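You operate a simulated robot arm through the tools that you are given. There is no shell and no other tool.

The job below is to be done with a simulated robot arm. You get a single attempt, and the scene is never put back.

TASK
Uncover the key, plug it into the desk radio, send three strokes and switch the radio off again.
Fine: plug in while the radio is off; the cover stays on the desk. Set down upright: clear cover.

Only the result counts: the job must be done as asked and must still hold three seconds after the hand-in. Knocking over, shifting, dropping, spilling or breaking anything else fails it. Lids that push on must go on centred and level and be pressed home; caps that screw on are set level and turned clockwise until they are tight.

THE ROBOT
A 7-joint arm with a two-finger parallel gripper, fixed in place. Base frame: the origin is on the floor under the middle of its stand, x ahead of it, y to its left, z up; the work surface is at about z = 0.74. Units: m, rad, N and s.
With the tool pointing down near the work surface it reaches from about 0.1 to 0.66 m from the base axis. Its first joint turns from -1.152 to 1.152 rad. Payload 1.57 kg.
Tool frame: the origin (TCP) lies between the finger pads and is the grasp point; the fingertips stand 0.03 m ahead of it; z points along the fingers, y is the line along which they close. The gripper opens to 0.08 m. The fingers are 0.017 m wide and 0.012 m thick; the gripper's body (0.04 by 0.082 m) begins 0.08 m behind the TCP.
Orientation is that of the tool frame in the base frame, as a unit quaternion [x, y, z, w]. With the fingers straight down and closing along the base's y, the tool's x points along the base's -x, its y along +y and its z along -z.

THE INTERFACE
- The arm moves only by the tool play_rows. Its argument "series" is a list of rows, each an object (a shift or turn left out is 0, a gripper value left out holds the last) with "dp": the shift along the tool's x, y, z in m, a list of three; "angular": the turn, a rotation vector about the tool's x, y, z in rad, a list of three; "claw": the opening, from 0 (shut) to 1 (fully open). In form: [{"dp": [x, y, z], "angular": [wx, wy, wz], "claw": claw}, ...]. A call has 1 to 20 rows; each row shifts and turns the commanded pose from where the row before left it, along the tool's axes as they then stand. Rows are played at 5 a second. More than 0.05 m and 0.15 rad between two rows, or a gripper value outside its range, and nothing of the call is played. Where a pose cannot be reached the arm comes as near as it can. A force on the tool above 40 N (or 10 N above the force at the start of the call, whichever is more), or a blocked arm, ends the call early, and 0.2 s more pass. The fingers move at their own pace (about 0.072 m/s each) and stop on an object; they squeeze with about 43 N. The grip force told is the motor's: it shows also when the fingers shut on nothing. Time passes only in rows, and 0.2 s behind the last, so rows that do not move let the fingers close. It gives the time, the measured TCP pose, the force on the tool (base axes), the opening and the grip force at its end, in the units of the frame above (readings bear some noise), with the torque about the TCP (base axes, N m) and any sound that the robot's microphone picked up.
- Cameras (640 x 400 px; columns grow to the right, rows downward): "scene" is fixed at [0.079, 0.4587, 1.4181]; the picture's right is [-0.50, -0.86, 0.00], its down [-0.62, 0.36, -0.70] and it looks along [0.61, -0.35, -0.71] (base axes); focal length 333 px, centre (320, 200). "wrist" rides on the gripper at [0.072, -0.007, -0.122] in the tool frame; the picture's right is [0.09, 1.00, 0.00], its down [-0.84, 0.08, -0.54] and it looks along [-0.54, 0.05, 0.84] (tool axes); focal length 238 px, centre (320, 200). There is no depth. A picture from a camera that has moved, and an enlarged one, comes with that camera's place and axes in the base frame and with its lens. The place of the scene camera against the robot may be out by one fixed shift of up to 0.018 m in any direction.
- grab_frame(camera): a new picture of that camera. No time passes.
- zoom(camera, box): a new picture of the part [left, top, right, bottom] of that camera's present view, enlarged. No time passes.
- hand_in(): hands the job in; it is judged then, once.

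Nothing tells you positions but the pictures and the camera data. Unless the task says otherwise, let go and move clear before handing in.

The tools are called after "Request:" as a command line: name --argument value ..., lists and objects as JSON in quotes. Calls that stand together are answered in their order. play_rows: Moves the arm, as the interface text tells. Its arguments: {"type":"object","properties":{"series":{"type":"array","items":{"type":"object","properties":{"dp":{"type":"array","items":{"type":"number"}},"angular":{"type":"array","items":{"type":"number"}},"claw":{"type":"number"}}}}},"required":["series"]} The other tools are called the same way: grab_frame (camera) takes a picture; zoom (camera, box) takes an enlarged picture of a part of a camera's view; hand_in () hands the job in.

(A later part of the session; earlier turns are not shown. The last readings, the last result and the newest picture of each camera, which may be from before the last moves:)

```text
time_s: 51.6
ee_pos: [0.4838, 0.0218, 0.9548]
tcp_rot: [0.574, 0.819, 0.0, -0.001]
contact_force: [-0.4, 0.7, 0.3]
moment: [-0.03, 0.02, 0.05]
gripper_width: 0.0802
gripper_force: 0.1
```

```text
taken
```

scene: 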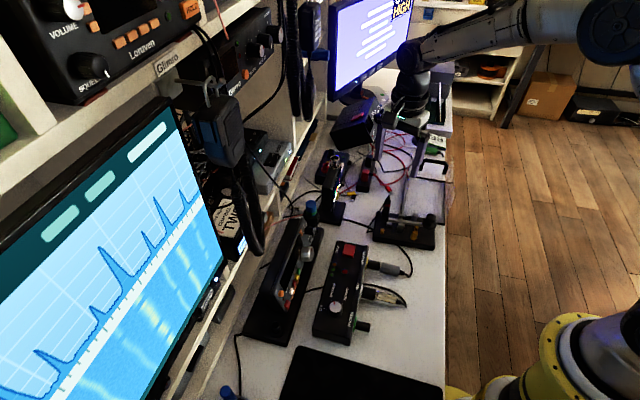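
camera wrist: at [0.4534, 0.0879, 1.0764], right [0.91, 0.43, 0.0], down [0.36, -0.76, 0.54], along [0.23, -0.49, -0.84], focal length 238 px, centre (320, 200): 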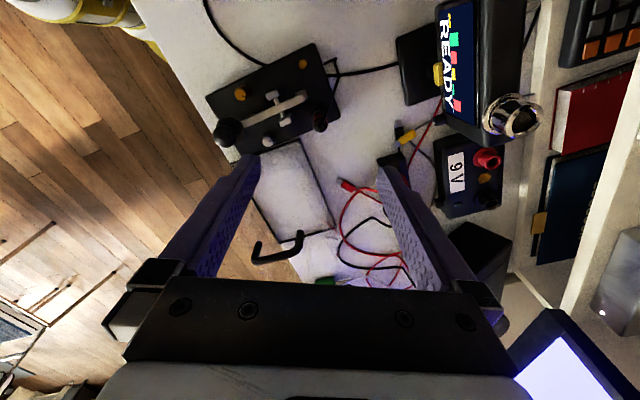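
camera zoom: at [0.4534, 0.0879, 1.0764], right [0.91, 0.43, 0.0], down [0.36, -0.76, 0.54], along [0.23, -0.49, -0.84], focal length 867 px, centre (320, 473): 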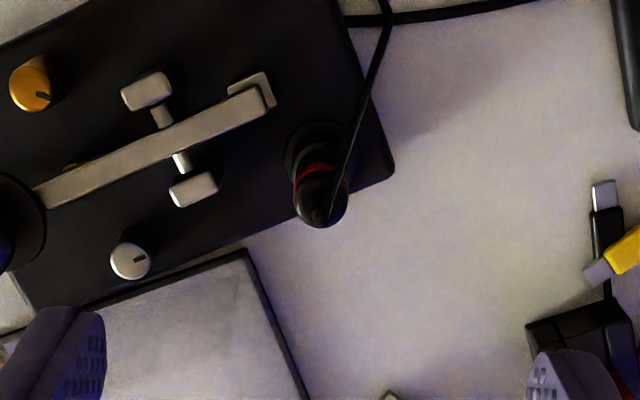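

The tool is directly above the plug axis. I'll narrow the gripper to about 26 mm and descend around the plug, pausing to check.

Request:
play_rows --series '[{"claw": 0.325}, {"claw": 0.325}, {"dp": [0, 0, 0.02]}, {"dp": [0, 0, 0.03]}, {"dp": [0, 0, 0.03]}, {"dp": [0, 0, 0.02]}, {"dp": [0, 0, 0]}]'

Request:
zoom --camera "wrist" --box '[270, 90, 370, 200]'

Request:
zoom --camera "scene" --box '[365, 160, 445, 240]'

```text
time_s: 53.2
ee_pos: [0.4823, 0.0208, 0.855]
tcp_rot: [0.574, 0.819, 0.0, 0.0]
contact_force: [-0.1, -0.2, -0.7]
moment: [0.04, -0.01, 0.02]
gripper_width: 0.026
gripper_force: 0.1
```

```text
3.64 times, centred on (320, 145) of wrist
camera zoom: at [0.4523, 0.087, 0.9758], right [0.9, 0.43, 0.0], down [0.36, -0.76, 0.54], along [0.23, -0.49, -0.84], focal length 867 px, centre (320, 400)
```

zoom: 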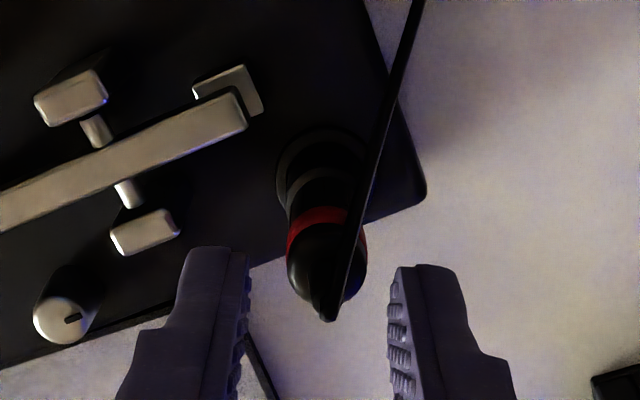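

```text
5.00 times, centred on (405, 200) of scene
camera zoom: at [0.079, 0.4587, 1.4181], right [-0.5, -0.86, 0.0], down [-0.62, 0.36, -0.7], along [0.61, -0.35, -0.71], focal length 1663 px, centre (-105, 200)
```

zoom: 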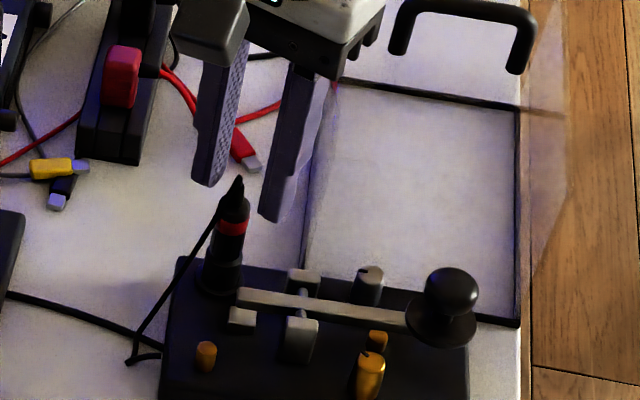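

The fingers straddle the plug, with the lever and cable clear. A 1.5 mm sideways correction, then down so that the tips sit just above the holder barrel.

Request:
play_rows --series '[{"dp": [0, 0.0015, 0.01]}, {"dp": [0, 0, 0.012]}, {"dp": [0, 0, 0.012]}, {"dp": [0, 0, 0.009]}, {"dp": [0, 0, 0]}]'

Request:
zoom --camera "wrist" --box '[270, 110, 370, 220]'

Request:
zoom --camera "scene" --box '[375, 180, 425, 230]'

```text
time_s: 54.4
ee_pos: [0.485, 0.0225, 0.8116]
tcp_rot: [0.574, 0.819, -0.001, 0.0]
contact_force: [-0.7, -0.4, 0.9]
moment: [0.0, 0.0, -0.03]
gripper_width: 0.026
gripper_force: 0.0
```

```text
3.64 times, centred on (320, 165) of wrist
camera zoom: at [0.4546, 0.0873, 0.9331], right [0.9, 0.43, 0.0], down [0.36, -0.76, 0.54], along [0.23, -0.49, -0.84], focal length 867 px, centre (320, 327)
```

zoom: 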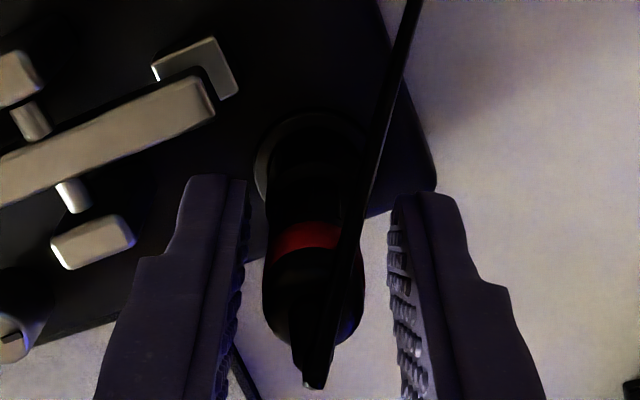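

```text
8.00 times, centred on (400, 205) of scene
camera zoom: at [0.079, 0.4587, 1.4181], right [-0.5, -0.86, 0.0], down [-0.62, 0.36, -0.7], along [0.61, -0.35, -0.71], focal length 2660 px, centre (-320, 160)
```

zoom: 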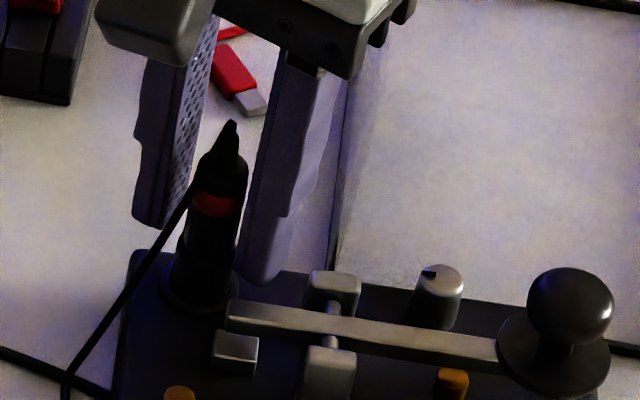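

The plug is centred between the pads. Closing.

Request:
play_rows --series '[{"claw": 0.2}, {"claw": 0.1}, {"claw": 0}, {"claw": 0}, {"claw": 0}, {"claw": 0}, {"claw": 0}]'

Request:
zoom --camera "wrist" --box '[270, 110, 370, 220]'

Request:
zoom --camera "scene" --box '[375, 180, 425, 230]'

```text
time_s: 56.0
ee_pos: [0.4837, 0.0217, 0.8119]
tcp_rot: [0.573, 0.819, 0.0, 0.0]
contact_force: [-9.0, -5.5, 3.7]
moment: [-0.1, 0.33, 0.14]
gripper_width: 0.0216
gripper_force: 34.2
```

```text
3.64 times, centred on (320, 165) of wrist
camera zoom: at [0.4543, 0.0872, 0.9331], right [0.9, 0.43, 0.0], down [0.36, -0.76, 0.54], along [0.23, -0.49, -0.84], focal length 867 px, centre (320, 327)
```

zoom: 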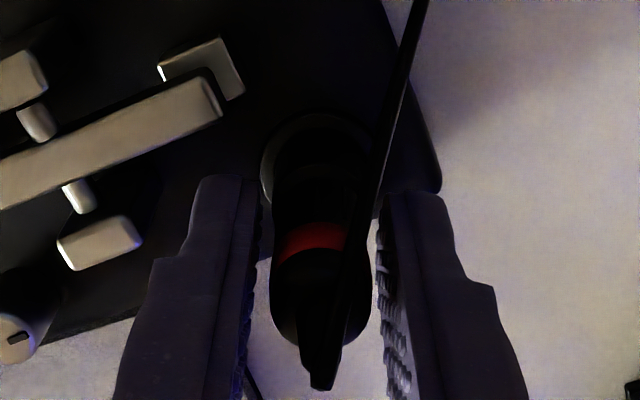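

```text
8.00 times, centred on (400, 205) of scene
camera zoom: at [0.0787, 0.4585, 1.4182], right [-0.5, -0.86, 0.0], down [-0.62, 0.36, -0.7], along [0.61, -0.35, -0.71], focal length 2660 px, centre (-320, 160)
```

zoom: 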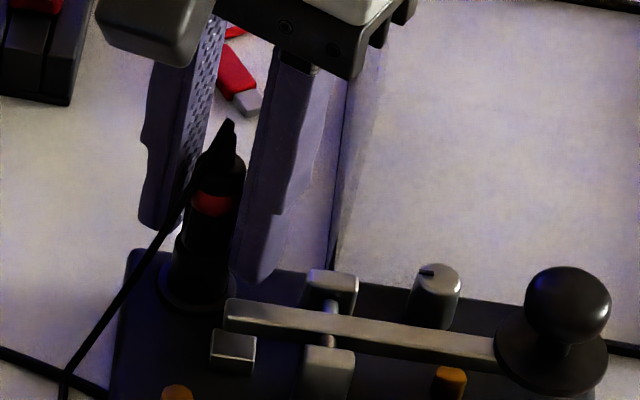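

The fingers stopped at 21.6 mm, wider than the plug, so the tips must be catching the holder barrel. I'll open, raise 6 mm and close again.

Request:
play_rows --series '[{"claw": 0.325}, {"claw": 0.325}, {"dp": [0, 0, -0.006]}, {"dp": [0, 0, 0]}]'

Request:
play_rows --series '[{"claw": 0.2}, {"claw": 0.1}, {"claw": 0}, {"claw": 0}, {"claw": 0}, {"claw": 0}, {"claw": 0}]'

Request:
zoom --camera "wrist" --box '[270, 110, 370, 220]'

Request:
zoom --camera "scene" --box '[375, 180, 425, 230]'

```text
time_s: 57.0
ee_pos: [0.4844, 0.0227, 0.8176]
tcp_rot: [0.573, 0.819, 0.0, -0.001]
contact_force: [0.7, -0.1, 1.1]
moment: [0.01, 0.01, 0.01]
gripper_width: 0.026
gripper_force: 0.1
```

```text
time_s: 58.6
ee_pos: [0.4842, 0.0214, 0.8178]
tcp_rot: [0.574, 0.819, 0.0, -0.001]
contact_force: [-0.2, 0.7, 0.6]
moment: [0.01, 0.03, 0.01]
gripper_width: 0.0136
gripper_force: 29.8
```

```text
3.64 times, centred on (320, 165) of wrist
camera zoom: at [0.4541, 0.0875, 0.9392], right [0.9, 0.43, 0.0], down [0.36, -0.76, 0.54], along [0.23, -0.49, -0.84], focal length 867 px, centre (320, 327)
```

zoom: 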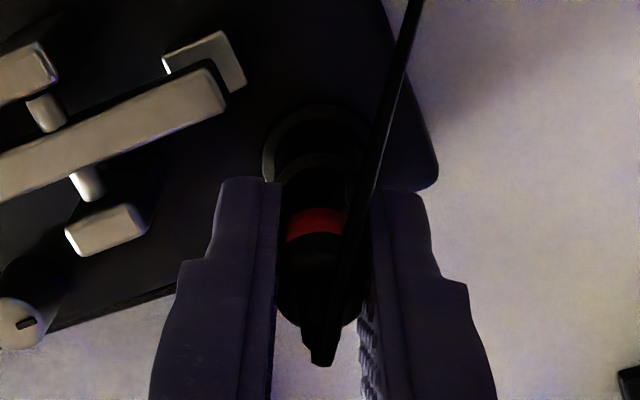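

```text
8.00 times, centred on (400, 205) of scene
camera zoom: at [0.0789, 0.4587, 1.4181], right [-0.5, -0.86, 0.0], down [-0.62, 0.36, -0.7], along [0.61, -0.35, -0.71], focal length 2660 px, centre (-320, 160)
```

zoom: 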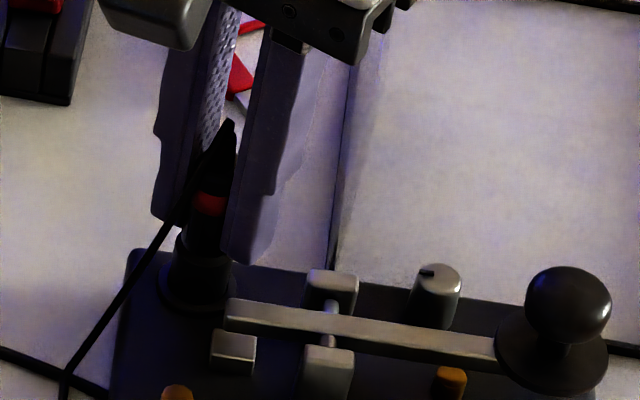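

The plug is gripped at 13.6 mm with almost no side load. I'll pull it straight up slowly.

Request:
play_rows --series '[{"dp": [0, 0, -0.002]}, {"dp": [0, 0, -0.002]}, {"dp": [0, 0, -0.002]}, {"dp": [0, 0, 0]}]'

Request:
zoom --camera "scene" --box '[375, 180, 425, 230]'

Request:
zoom --camera "wrist" --box '[270, 110, 370, 220]'

```text
time_s: 59.6
ee_pos: [0.4845, 0.0222, 0.8244]
tcp_rot: [0.574, 0.819, -0.001, 0.0]
contact_force: [-0.9, -0.2, -0.5]
moment: [-0.06, 0.02, 0.04]
gripper_width: 0.0136
gripper_force: 30.5
```

```text
8.00 times, centred on (400, 205) of scene
camera zoom: at [0.079, 0.4587, 1.4181], right [-0.5, -0.86, 0.0], down [-0.62, 0.36, -0.7], along [0.61, -0.35, -0.71], focal length 2660 px, centre (-320, 160)
```

zoom: 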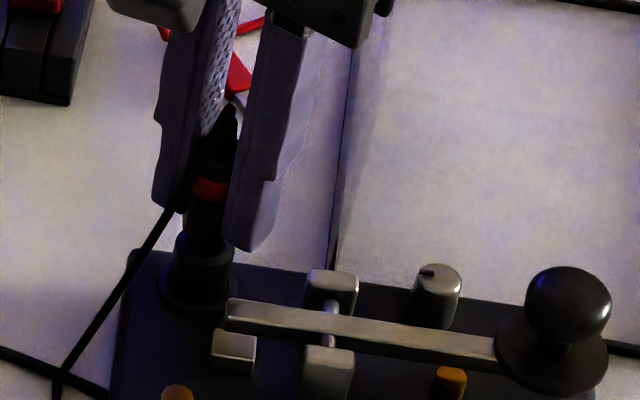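

```text
3.64 times, centred on (320, 165) of wrist
camera zoom: at [0.4546, 0.0879, 0.9453], right [0.9, 0.43, 0.0], down [0.36, -0.76, 0.54], along [0.23, -0.49, -0.84], focal length 867 px, centre (320, 327)
```

zoom: 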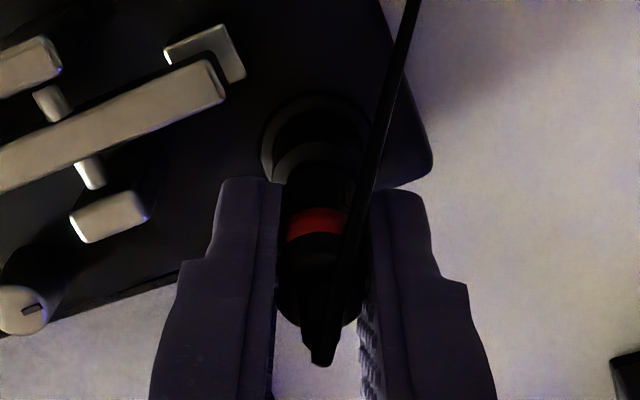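

The plug is coming out with the gripper. I'll continue up at a moderate pace until the pin is fully clear.

Request:
play_rows --series '[{"dp": [0, 0, -0.003]}, {"dp": [0, 0, -0.004]}, {"dp": [0, 0, -0.004]}, {"dp": [0, 0, -0.004]}, {"dp": [0, 0, -0.005]}, {"dp": [0, 0, -0.005]}, {"dp": [0, 0, -0.006]}, {"dp": [0, 0, -0.006]}, {"dp": [0, 0, -0.006]}, {"dp": [0, 0, -0.006]}, {"dp": [0, 0, 0]}]'

Request:
zoom --camera "scene" --box '[365, 150, 445, 230]'

Request:
zoom --camera "wrist" --box '[270, 110, 370, 220]'

```text
time_s: 62.0
ee_pos: [0.4854, 0.023, 0.8719]
tcp_rot: [0.574, 0.819, -0.001, 0.0]
contact_force: [0.1, -0.6, -0.9]
moment: [-0.03, -0.01, 0.0]
gripper_width: 0.0136
gripper_force: 29.6
```

```text
5.00 times, centred on (405, 190) of scene
camera zoom: at [0.079, 0.4587, 1.4181], right [-0.5, -0.86, 0.0], down [-0.62, 0.36, -0.7], along [0.61, -0.35, -0.71], focal length 1663 px, centre (-105, 250)
```

zoom: 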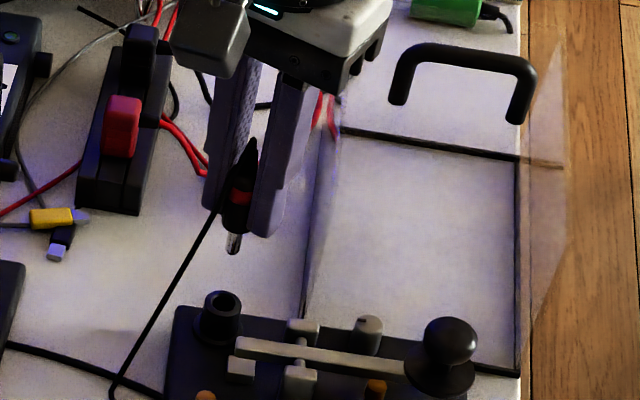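

```text
3.64 times, centred on (320, 165) of wrist
camera zoom: at [0.4547, 0.0883, 0.9943], right [0.9, 0.43, 0.0], down [0.36, -0.76, 0.54], along [0.23, -0.49, -0.84], focal length 867 px, centre (320, 327)
```

zoom: 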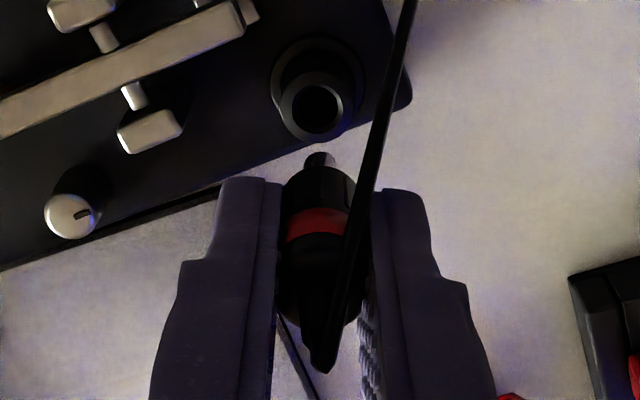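

The plug is out, hanging straight with its metal pin exposed. I'll raise it well clear, rotate the wrist so the camera trails, and then carry it toward the radio socket.

Request:
play_rows --series '[{"dp": [0, 0, -0.01]}, {"dp": [0, 0, -0.02]}, {"dp": [0, 0, -0.02]}, {"dp": [0, 0, -0.02]}, {"dp": [0, 0, -0.02]}, {"dp": [0, 0, -0.02]}, {"dp": [0, 0, -0.01]}, {"dp": [0, 0, 0]}]'

Request:
play_rows --series '[{"angular": [0, 0, -0.08]}, {"angular": [0, 0, -0.13]}, {"angular": [0, 0, -0.14]}, {"angular": [0, 0, -0.14]}, {"angular": [0, 0, -0.14]}, {"angular": [0, 0, -0.14]}, {"angular": [0, 0, -0.14]}, {"angular": [0, 0, -0.14]}, {"angular": [0, 0, -0.14]}, {"angular": [0, 0, -0.14]}, {"angular": [0, 0, -0.14]}, {"angular": [0, 0, -0.14]}, {"angular": [0, 0, -0.14]}, {"angular": [0, 0, -0.14]}, {"angular": [0, 0, -0.117]}, {"dp": [0, 0, 0]}]'

Request:
grab_frame --camera "wrist"

Request:
grab_frame --camera "scene"

```text
time_s: 63.8
ee_pos: [0.4854, 0.0218, 0.9949]
tcp_rot: [0.573, 0.819, -0.001, -0.001]
contact_force: [-0.1, -0.8, -1.7]
moment: [-0.03, -0.02, 0.01]
gripper_width: 0.0134
gripper_force: 29.6
```

```text
time_s: 67.2
ee_pos: [0.4845, 0.0226, 0.9927]
tcp_rot: [-0.383, 0.924, 0.0, -0.001]
contact_force: [0.5, 0.6, 0.2]
moment: [0.01, -0.01, 0.01]
gripper_width: 0.0134
gripper_force: 30.0
```

```text
taken
camera wrist: at [0.4397, -0.0331, 1.1141], right [-0.77, 0.64, 0.0], down [0.54, 0.65, 0.54], along [0.34, 0.42, -0.84], focal length 238 px, centre (320, 200)
```

wrist: 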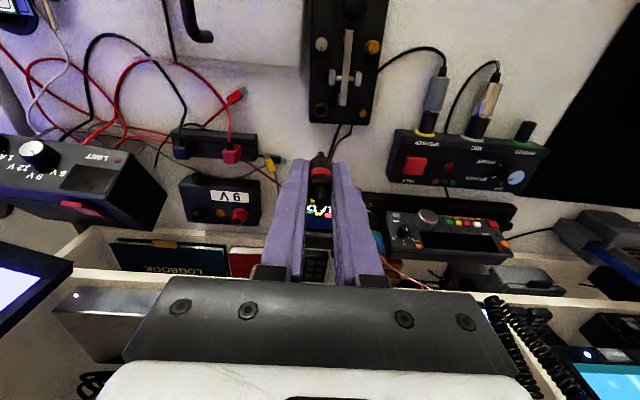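

```text
taken
```

scene: 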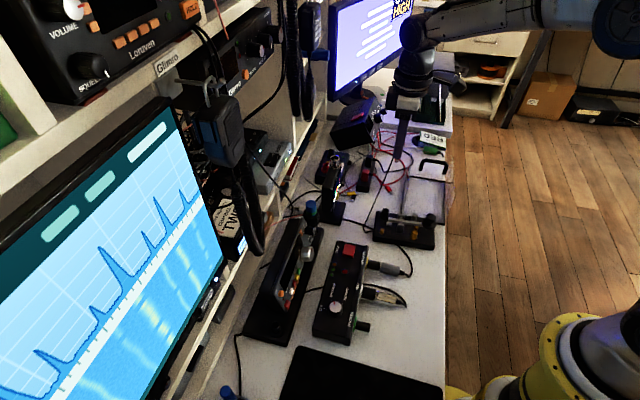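

The plug is secure. I'll carry it along the desk to a hover in front of the socket.

Request:
play_rows --series '[{"dp": [-0.005, 0.02, 0]}, {"dp": [-0.01, 0.039, 0]}, {"dp": [-0.01, 0.039, 0]}, {"dp": [-0.01, 0.039, 0]}, {"dp": [-0.01, 0.039, 0]}, {"dp": [-0.01, 0.039, 0]}, {"dp": [-0.01, 0.039, 0]}, {"dp": [-0.01, 0.039, 0]}, {"dp": [-0.01, 0.039, 0]}, {"dp": [-0.006, 0.0236, 0]}, {"dp": [0, 0, 0]}]'

Request:
grab_frame --camera "wrist"

Request:
zoom --camera "wrist" --box '[240, 100, 400, 240]'

Request:
grab_frame --camera "scene"

```text
time_s: 69.6
ee_pos: [0.2976, 0.3412, 0.9932]
tcp_rot: [-0.383, 0.924, 0.0, -0.002]
contact_force: [0.5, 0.2, -1.4]
moment: [0.01, -0.01, -0.02]
gripper_width: 0.0134
gripper_force: 30.4
```

```text
taken
camera wrist: at [0.251, 0.284, 1.1151], right [-0.77, 0.64, 0.0], down [0.54, 0.65, 0.54], along [0.34, 0.42, -0.84], focal length 238 px, centre (320, 200)
```

wrist: 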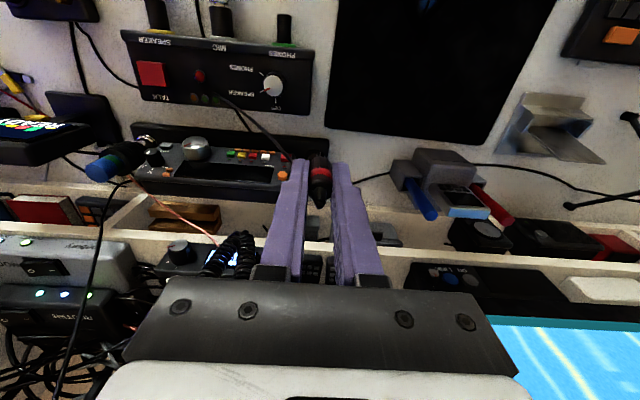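

```text
2.86 times, centred on (320, 170) of wrist
camera zoom: at [0.251, 0.284, 1.1151], right [-0.77, 0.64, 0.0], down [0.54, 0.65, 0.54], along [0.34, 0.42, -0.84], focal length 681 px, centre (320, 286)
```

zoom: 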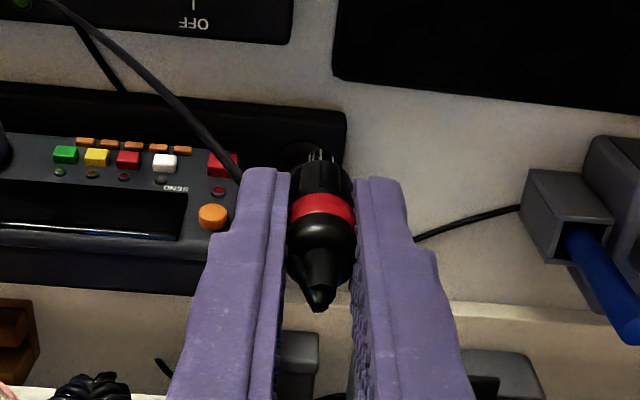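

```text
taken
```

scene: 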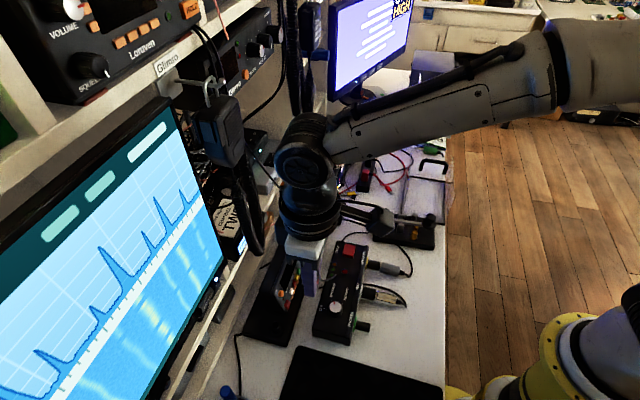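

The plug hovers in front of the socket. Before going deeper I'll check the clearance to the shelf, the hanging cord and the monitor.

Request:
zoom --camera "scene" --box '[140, 170, 340, 370]'

Request:
zoom --camera "wrist" --box '[340, 140, 640, 400]'

```text
2.00 times, centred on (240, 270) of scene
camera zoom: at [0.0789, 0.4587, 1.4181], right [-0.5, -0.86, 0.0], down [-0.62, 0.36, -0.7], along [0.61, -0.35, -0.71], focal length 665 px, centre (480, 60)
```

zoom: 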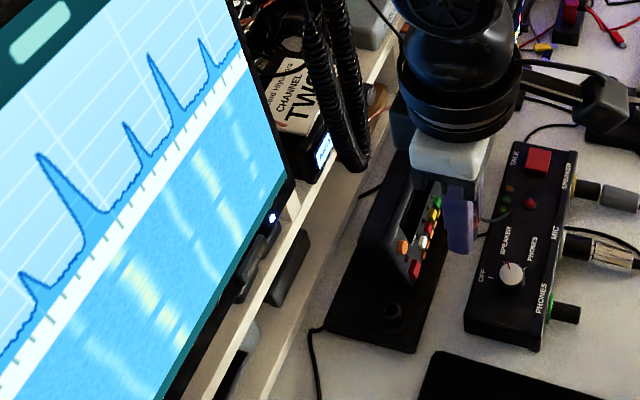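

```text
1.54 times, centred on (490, 270) of wrist
camera zoom: at [0.251, 0.284, 1.1151], right [-0.77, 0.64, 0.0], down [0.54, 0.65, 0.54], along [0.34, 0.42, -0.84], focal length 367 px, centre (58, 92)
```

zoom: 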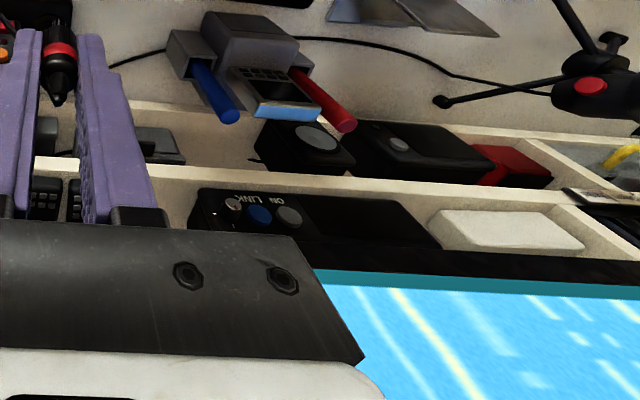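

Clearances look acceptable: the monitor face is at about n 0.62 and the socket at n 0.53, so I'll keep this wrist yaw. First I'll check how the plug sits in the gripper with a tight zoom.

Request:
zoom --camera "wrist" --box '[295, 140, 345, 215]'

Request:
zoom --camera "scene" --box '[280, 220, 340, 300]'

```text
5.33 times, centred on (320, 178) of wrist
camera zoom: at [0.251, 0.284, 1.1151], right [-0.77, 0.64, 0.0], down [0.54, 0.65, 0.54], along [0.34, 0.42, -0.84], focal length 1271 px, centre (320, 320)
```

zoom: 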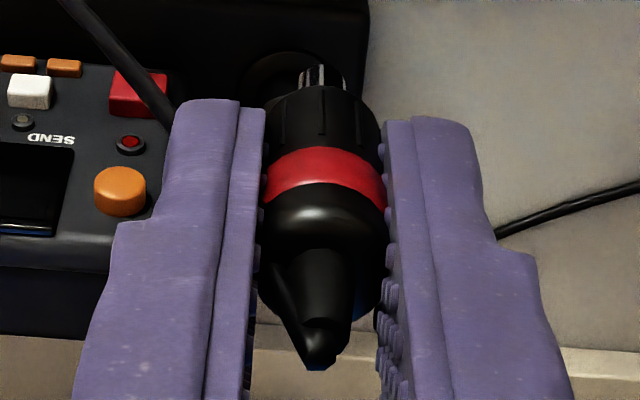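

```text
5.00 times, centred on (310, 260) of scene
camera zoom: at [0.0789, 0.4587, 1.4181], right [-0.5, -0.86, 0.0], down [-0.62, 0.36, -0.7], along [0.61, -0.35, -0.71], focal length 1663 px, centre (370, -100)
```

zoom: 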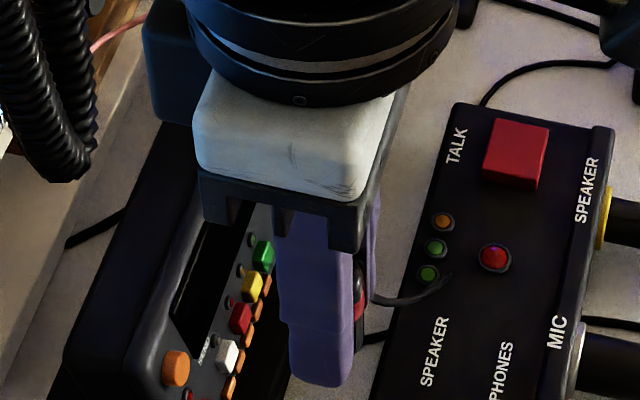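

The plug hangs truly along the tool axis: its pin end is about 55 mm below the TCP and its body bottom about 38 mm below. I'll move above the socket at (0.354, 0.395) and lower partway for alignment.

Request:
play_rows --series '[{"dp": [-0.02, 0, 0]}, {"dp": [-0.02, -0.0008, 0]}, {"dp": [-0.02, -0.001, 0]}, {"dp": [-0.0175, 0, 0]}, {"dp": [0, 0, 0]}]'

Request:
grab_frame --camera "wrist"

Request:
zoom --camera "wrist" --box '[280, 80, 360, 180]'

Request:
grab_frame --camera "scene"

```text
time_s: 70.8
ee_pos: [0.355, 0.3925, 0.993]
tcp_rot: [-0.383, 0.924, -0.001, -0.001]
contact_force: [-0.4, 0.3, -0.8]
moment: [-0.01, 0.04, -0.01]
gripper_width: 0.0133
gripper_force: 30.5
```

```text
taken
camera wrist: at [0.3085, 0.3366, 1.1145], right [-0.77, 0.64, 0.0], down [0.54, 0.65, 0.54], along [0.35, 0.42, -0.84], focal length 238 px, centre (320, 200)
```

wrist: 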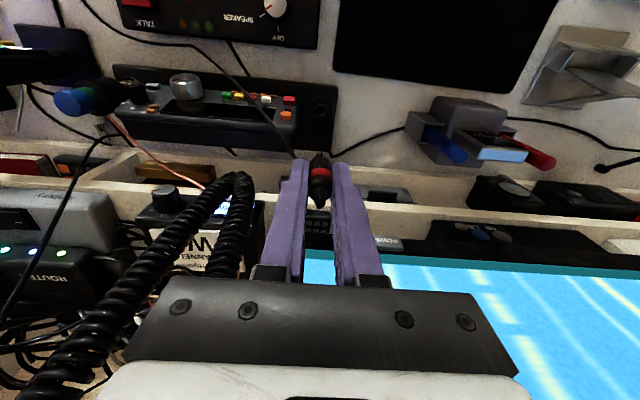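

```text
4.00 times, centred on (320, 130) of wrist
camera zoom: at [0.3085, 0.3366, 1.1145], right [-0.77, 0.64, 0.0], down [0.54, 0.65, 0.54], along [0.35, 0.42, -0.84], focal length 953 px, centre (320, 480)
```

zoom: 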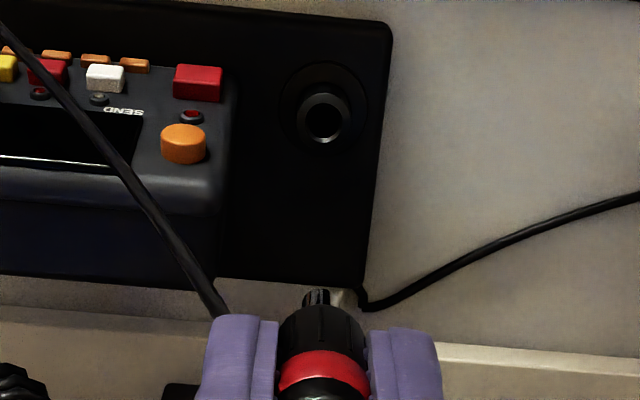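

```text
taken
```

scene: 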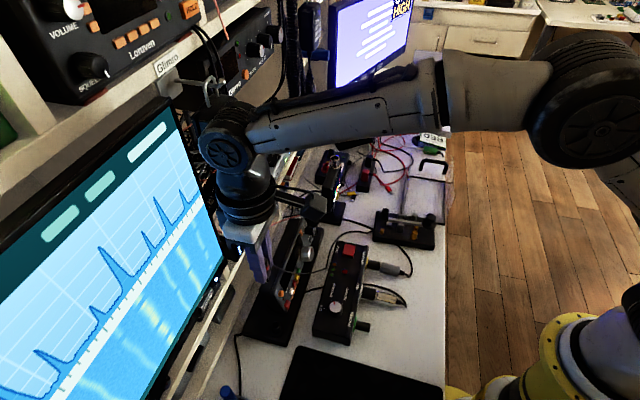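

Alignment is within 2 mm from above. I'll correct 1.5 mm sideways and lower to just above the socket, then re-check.

Request:
play_rows --series '[{"dp": [0.0, 0.0015, 0.01]}, {"dp": [0, 0, 0.02]}, {"dp": [0, 0, 0.025]}, {"dp": [0, 0, 0.025]}, {"dp": [0, 0, 0.02]}, {"dp": [0, 0, 0.02]}, {"dp": [0, 0, 0.01]}, {"dp": [0, 0, 0]}]'

Request:
zoom --camera "wrist" --box '[290, 110, 350, 200]'

Request:
zoom --camera "scene" --box '[220, 240, 320, 350]'

```text
time_s: 72.6
ee_pos: [0.3534, 0.3926, 0.8625]
tcp_rot: [-0.383, 0.924, 0.0, -0.001]
contact_force: [-0.1, 1.0, -0.7]
moment: [-0.01, -0.03, 0.0]
gripper_width: 0.0132
gripper_force: 29.9
```

```text
4.44 times, centred on (320, 155) of wrist
camera zoom: at [0.3073, 0.3374, 0.9842], right [-0.77, 0.64, 0.0], down [0.54, 0.65, 0.54], along [0.35, 0.42, -0.84], focal length 1059 px, centre (320, 400)
```

zoom: 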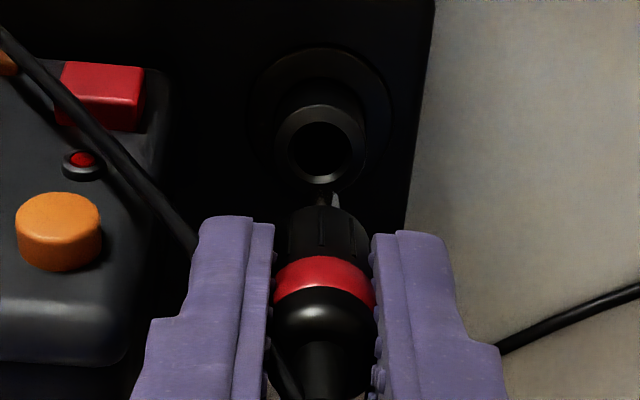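

```text
3.64 times, centred on (270, 295) of scene
camera zoom: at [0.079, 0.4587, 1.4181], right [-0.5, -0.86, 0.0], down [-0.62, 0.36, -0.7], along [0.61, -0.35, -0.71], focal length 1209 px, centre (502, -146)
```

zoom: 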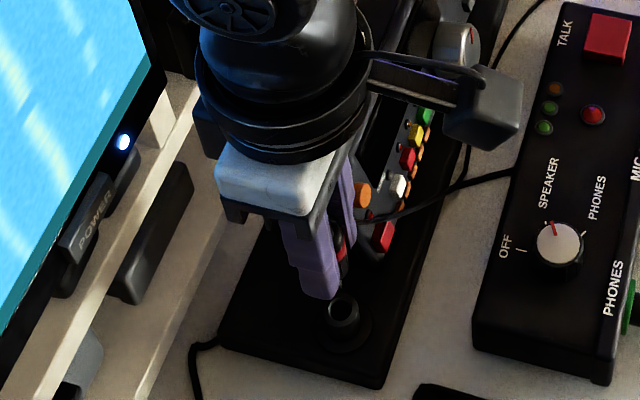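

I'm hovering about 3 cm above the socket and it looks well aligned. I'll zoom tighter to measure the ring against the pin.

Request:
zoom --camera "wrist" --box '[305, 125, 337, 165]'

Request:
zoom --camera "scene" --box '[255, 290, 295, 330]'

```text
10.00 times, centred on (321, 145) of wrist
camera zoom: at [0.3073, 0.3374, 0.9842], right [-0.77, 0.64, 0.0], down [0.54, 0.65, 0.54], along [0.35, 0.42, -0.84], focal length 2384 px, centre (310, 750)
```

zoom: 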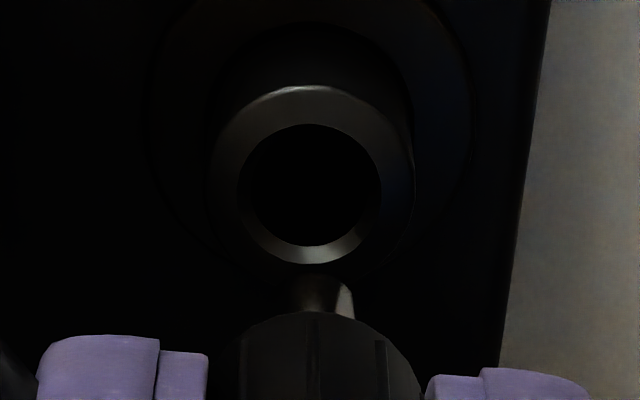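

```text
10.00 times, centred on (275, 310) of scene
camera zoom: at [0.079, 0.4587, 1.4181], right [-0.5, -0.86, 0.0], down [-0.62, 0.36, -0.7], along [0.61, -0.35, -0.71], focal length 3326 px, centre (770, -900)
```

zoom: 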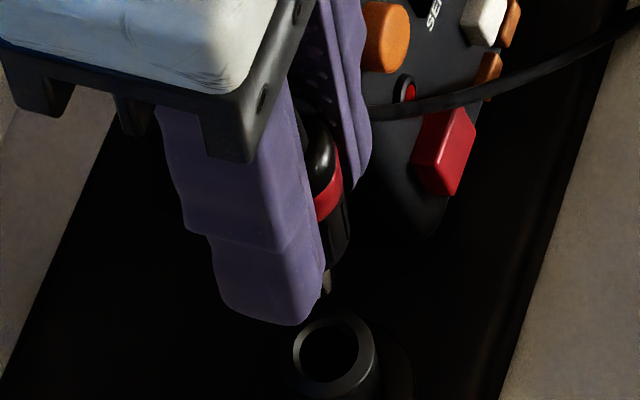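

The hole is roughly 13 mm wide and the pin about 7 mm, and they're aligned within about 1 mm. I'll lower 2 cm more to just above the ring and check again.

Request:
play_rows --series '[{"dp": [0.0, 0, 0.008]}, {"dp": [0, 0, 0.008]}, {"dp": [0, 0, 0.004]}, {"dp": [0, 0, 0]}]'

Request:
zoom --camera "wrist" --box '[300, 130, 340, 180]'

Request:
zoom --camera "scene" --box '[255, 290, 295, 330]'

```text
time_s: 73.6
ee_pos: [0.3532, 0.3941, 0.8421]
tcp_rot: [-0.383, 0.924, 0.0, -0.001]
contact_force: [0.0, 0.0, -0.2]
moment: [-0.03, -0.01, 0.02]
gripper_width: 0.0134
gripper_force: 30.3
```

```text
8.00 times, centred on (320, 155) of wrist
camera zoom: at [0.3072, 0.3378, 0.9634], right [-0.77, 0.64, 0.0], down [0.54, 0.65, 0.54], along [0.35, 0.42, -0.84], focal length 1907 px, centre (320, 560)
```

zoom: 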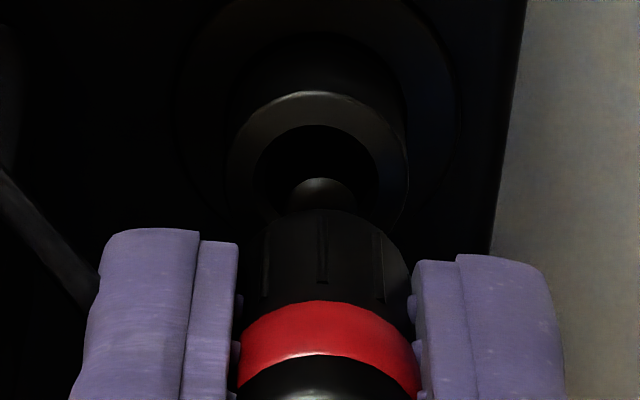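

```text
10.00 times, centred on (275, 310) of scene
camera zoom: at [0.079, 0.4587, 1.4181], right [-0.5, -0.86, 0.0], down [-0.62, 0.36, -0.7], along [0.61, -0.35, -0.71], focal length 3326 px, centre (770, -900)
```

zoom: 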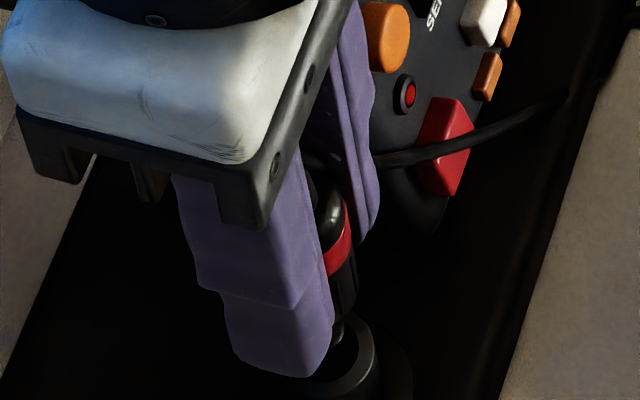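

The pin is over the hole and the ring top looks to be near z 0.779. I'll nudge 0.6 mm and insert slowly while watching forces.

Request:
play_rows --series '[{"dp": [0.0, -0.0006, 0.003]}, {"dp": [0, 0, 0.003]}, {"dp": [0, 0, 0.003]}, {"dp": [0, 0, 0.003]}, {"dp": [0, 0, 0]}]'

Request:
zoom --camera "wrist" --box '[300, 140, 340, 190]'

Request:
zoom --camera "scene" --box '[255, 290, 295, 330]'

```text
time_s: 74.8
ee_pos: [0.3529, 0.3931, 0.8294]
tcp_rot: [-0.382, 0.924, -0.001, -0.001]
contact_force: [0.4, -1.3, -0.7]
moment: [0.03, 0.02, -0.01]
gripper_width: 0.0133
gripper_force: 29.8
```

```text
8.00 times, centred on (320, 165) of wrist
camera zoom: at [0.3083, 0.3375, 0.9514], right [-0.77, 0.64, 0.0], down [0.54, 0.65, 0.54], along [0.34, 0.42, -0.84], focal length 1907 px, centre (320, 480)
```

zoom: 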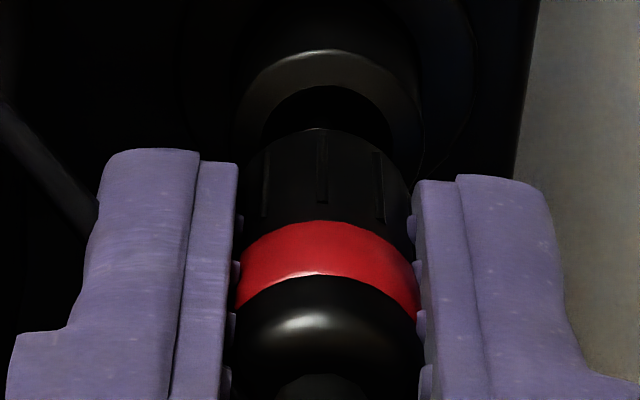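

```text
10.00 times, centred on (275, 310) of scene
camera zoom: at [0.079, 0.4587, 1.4181], right [-0.5, -0.86, 0.0], down [-0.62, 0.36, -0.7], along [0.61, -0.35, -0.71], focal length 3326 px, centre (770, -900)
```

zoom: 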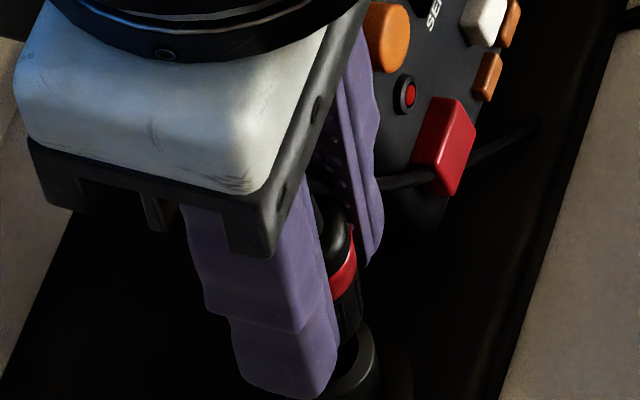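

There's no resistance and the pin is entering the hole. I'll continue down in small steps.

Request:
play_rows --series '[{"dp": [0, 0, 0.003]}, {"dp": [0, 0, 0.003]}, {"dp": [0, 0, 0.002]}, {"dp": [0, 0, 0]}]'

Request:
play_rows --series '[{"dp": [0, 0, 0.002]}, {"dp": [0, 0, 0.0]}]'

Request:
zoom --camera "wrist" --box '[300, 140, 340, 190]'

```text
time_s: 75.8
ee_pos: [0.3532, 0.3941, 0.8222]
tcp_rot: [-0.383, 0.924, 0.0, 0.0]
contact_force: [-0.5, 0.7, -0.1]
moment: [0.02, 0.02, -0.01]
gripper_width: 0.0136
gripper_force: 29.9
```

```text
time_s: 76.4
ee_pos: [0.3541, 0.3932, 0.821]
tcp_rot: [-0.383, 0.924, -0.001, 0.0]
contact_force: [1.0, 0.6, -1.6]
moment: [0.0, 0.02, -0.01]
gripper_width: 0.0134
gripper_force: 30.7
```

```text
8.00 times, centred on (320, 165) of wrist
camera zoom: at [0.3079, 0.3372, 0.9417], right [-0.77, 0.64, 0.0], down [0.54, 0.65, 0.54], along [0.35, 0.42, -0.84], focal length 1907 px, centre (320, 480)
```

zoom: 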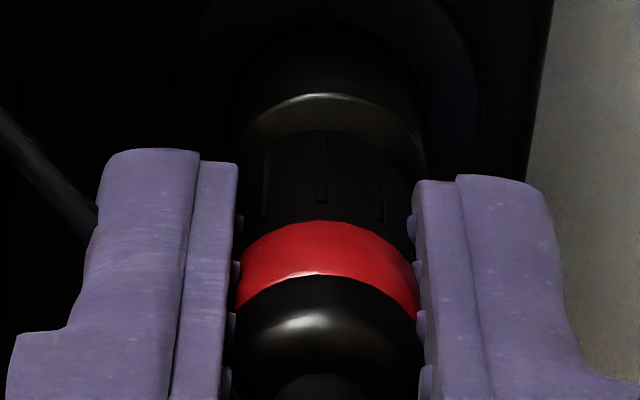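

Nearly seated. I'll continue in 1–2 mm steps until I feel the seat.

Request:
play_rows --series '[{"dp": [0, 0, 0.002]}, {"dp": [0, 0, 0.0]}]'

Request:
play_rows --series '[{"dp": [0, 0, 0.0015]}, {"dp": [0, 0, 0.0]}]'

Request:
zoom --camera "wrist" --box '[300, 140, 340, 190]'

```text
time_s: 77.0
ee_pos: [0.3537, 0.3928, 0.8174]
tcp_rot: [-0.383, 0.924, -0.001, 0.0]
contact_force: [0.2, -0.4, 0.0]
moment: [0.0, 0.02, -0.01]
gripper_width: 0.0135
gripper_force: 30.4
```

```text
time_s: 77.6
ee_pos: [0.3538, 0.3917, 0.8166]
tcp_rot: [-0.383, 0.924, 0.0, 0.0]
contact_force: [-0.4, 0.5, -0.8]
moment: [-0.01, -0.03, 0.01]
gripper_width: 0.0137
gripper_force: 30.0
```

```text
8.00 times, centred on (320, 165) of wrist
camera zoom: at [0.308, 0.337, 0.9385], right [-0.77, 0.64, 0.0], down [0.54, 0.65, 0.54], along [0.34, 0.42, -0.84], focal length 1907 px, centre (320, 480)
```

zoom: 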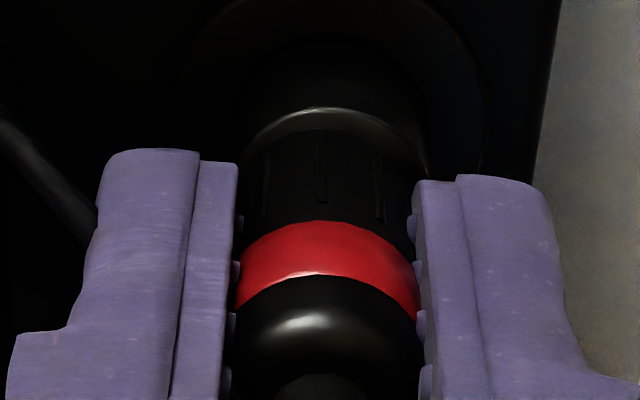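

Request:
play_rows --series '[{"dp": [0, 0, 0.001]}, {"dp": [0, 0, 0.0]}]'

Request:
play_rows --series '[{"dp": [0, 0, 0.001]}, {"dp": [0, 0, 0.0]}]'

Request:
play_rows --series '[{"dp": [0, 0, 0.001]}, {"dp": [0, 0, 0.0]}]'

Request:
zoom --camera "wrist" --box '[300, 140, 340, 190]'

```text
time_s: 78.2
ee_pos: [0.3536, 0.3926, 0.8166]
tcp_rot: [-0.383, 0.924, 0.0, 0.0]
contact_force: [-0.4, -0.4, 2.0]
moment: [-0.03, 0.0, 0.02]
gripper_width: 0.0132
gripper_force: 29.4
```

```text
time_s: 78.8
ee_pos: [0.3542, 0.3929, 0.816]
tcp_rot: [-0.383, 0.924, 0.0, 0.0]
contact_force: [-1.0, -3.1, 10.1]
moment: [-0.14, 0.08, 0.02]
gripper_width: 0.0135
gripper_force: 30.6
```

```text
time_s: 79.4
ee_pos: [0.3533, 0.3943, 0.815]
tcp_rot: [-0.383, 0.924, 0.001, 0.0]
contact_force: [-5.0, -6.1, 26.1]
moment: [-0.37, 0.29, -0.01]
gripper_width: 0.0135
gripper_force: 29.9
```

```text
8.00 times, centred on (320, 165) of wrist
camera zoom: at [0.308, 0.3376, 0.9367], right [-0.77, 0.64, 0.0], down [0.54, 0.65, 0.54], along [0.35, 0.42, -0.84], focal length 1907 px, centre (320, 480)
```

zoom: 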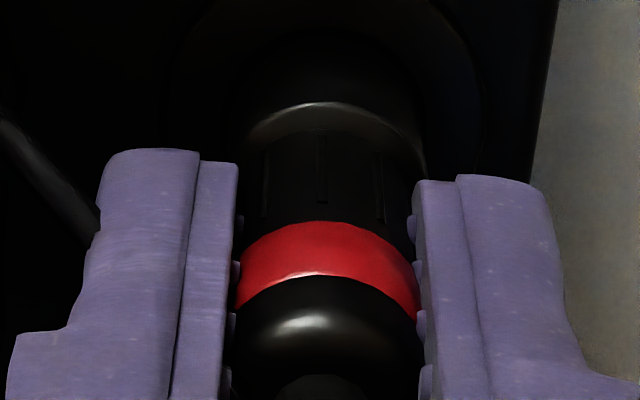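

The plug body has reached the ring (26 N upward) and the view shows it flush. There's a slight side load toward the room, so I'll relieve it by half a millimetre and check whether it's fully seated.

Request:
play_rows --series '[{"dp": [0.0006, 0, 0]}, {"dp": [0, 0, 0.0]}]'

Request:
zoom --camera "wrist" --box '[230, 100, 390, 200]'

Request:
zoom --camera "scene" --box '[240, 270, 310, 340]'

```text
time_s: 80.0
ee_pos: [0.3549, 0.3934, 0.8156]
tcp_rot: [-0.383, 0.924, 0.002, 0.002]
contact_force: [1.3, -0.9, 21.5]
moment: [-0.03, -0.02, 0.01]
gripper_width: 0.0136
gripper_force: 29.7
```

```text
4.00 times, centred on (310, 150) of wrist
camera zoom: at [0.3078, 0.3375, 0.9364], right [-0.77, 0.64, 0.0], down [0.54, 0.64, 0.55], along [0.35, 0.42, -0.84], focal length 953 px, centre (360, 400)
```

zoom: 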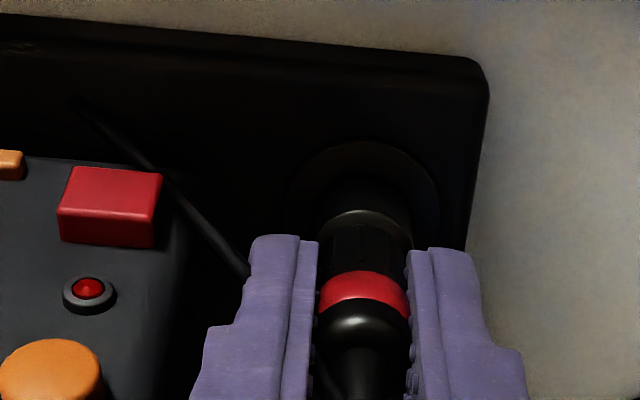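

```text
5.71 times, centred on (275, 305) of scene
camera zoom: at [0.0787, 0.4584, 1.4182], right [-0.5, -0.86, 0.0], down [-0.62, 0.36, -0.7], along [0.61, -0.35, -0.71], focal length 1900 px, centre (577, -400)
```

zoom: 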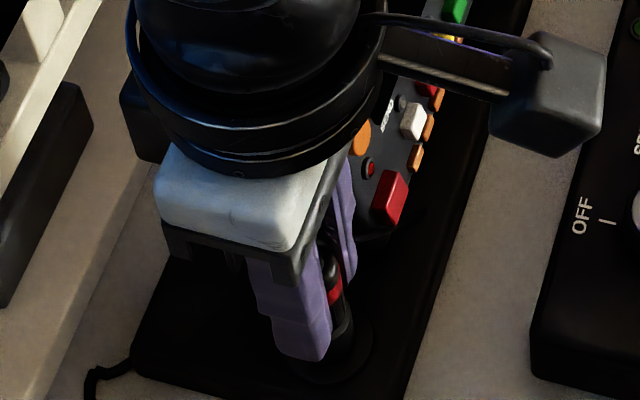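

Only vertical load remains, so the plug is bottomed in the socket. I'll press once a little harder to be sure it's home, then release.

Request:
play_rows --series '[{"dp": [0, 0, 0.0007]}, {"dp": [0, 0, 0.0]}]'

Request:
zoom --camera "wrist" --box '[300, 140, 340, 190]'

```text
time_s: 80.6
ee_pos: [0.3545, 0.3939, 0.8162]
tcp_rot: [-0.383, 0.924, 0.002, 0.003]
contact_force: [0.3, 0.2, 24.3]
moment: [-0.02, -0.06, 0.0]
gripper_width: 0.0134
gripper_force: 30.4
```

```text
8.00 times, centred on (320, 165) of wrist
camera zoom: at [0.3078, 0.3376, 0.9363], right [-0.77, 0.64, 0.0], down [0.54, 0.64, 0.55], along [0.35, 0.42, -0.84], focal length 1907 px, centre (320, 480)
```

zoom: 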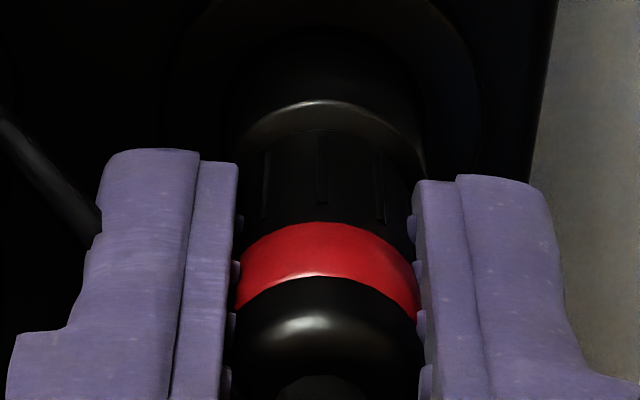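

The ring-to-gripper relation now matches how the plug sat in its parking holder, so it's fully seated. I'll relieve the push, open slightly and rise straight up.

Request:
play_rows --series '[{"dp": [0, 0, -0.0015]}, {"dp": [0, 0, 0]}, {"claw": 0.25}, {"claw": 0.33}, {"claw": 0.33}, {"dp": [0, 0, 0]}]'

Request:
zoom --camera "wrist" --box '[270, 120, 370, 200]'

```text
time_s: 82.0
ee_pos: [0.3519, 0.3918, 0.8122]
tcp_rot: [-0.382, 0.924, 0.001, -0.001]
contact_force: [-0.6, 0.5, -0.5]
moment: [-0.01, -0.01, 0.0]
gripper_width: 0.0257
gripper_force: 0.1
```

```text
5.00 times, centred on (320, 160) of wrist
camera zoom: at [0.3067, 0.3366, 0.9354], right [-0.77, 0.64, 0.0], down [0.54, 0.65, 0.54], along [0.34, 0.42, -0.84], focal length 1192 px, centre (320, 400)
```

zoom: 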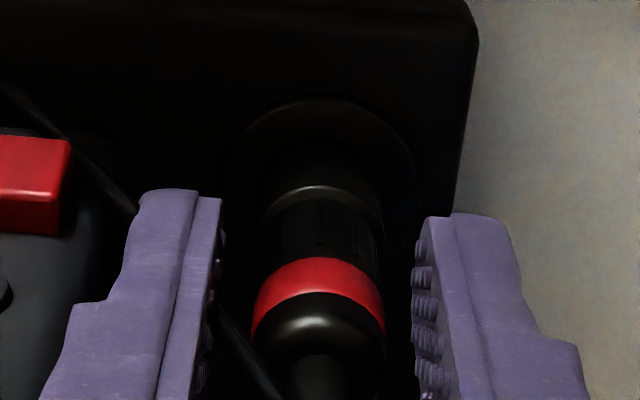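

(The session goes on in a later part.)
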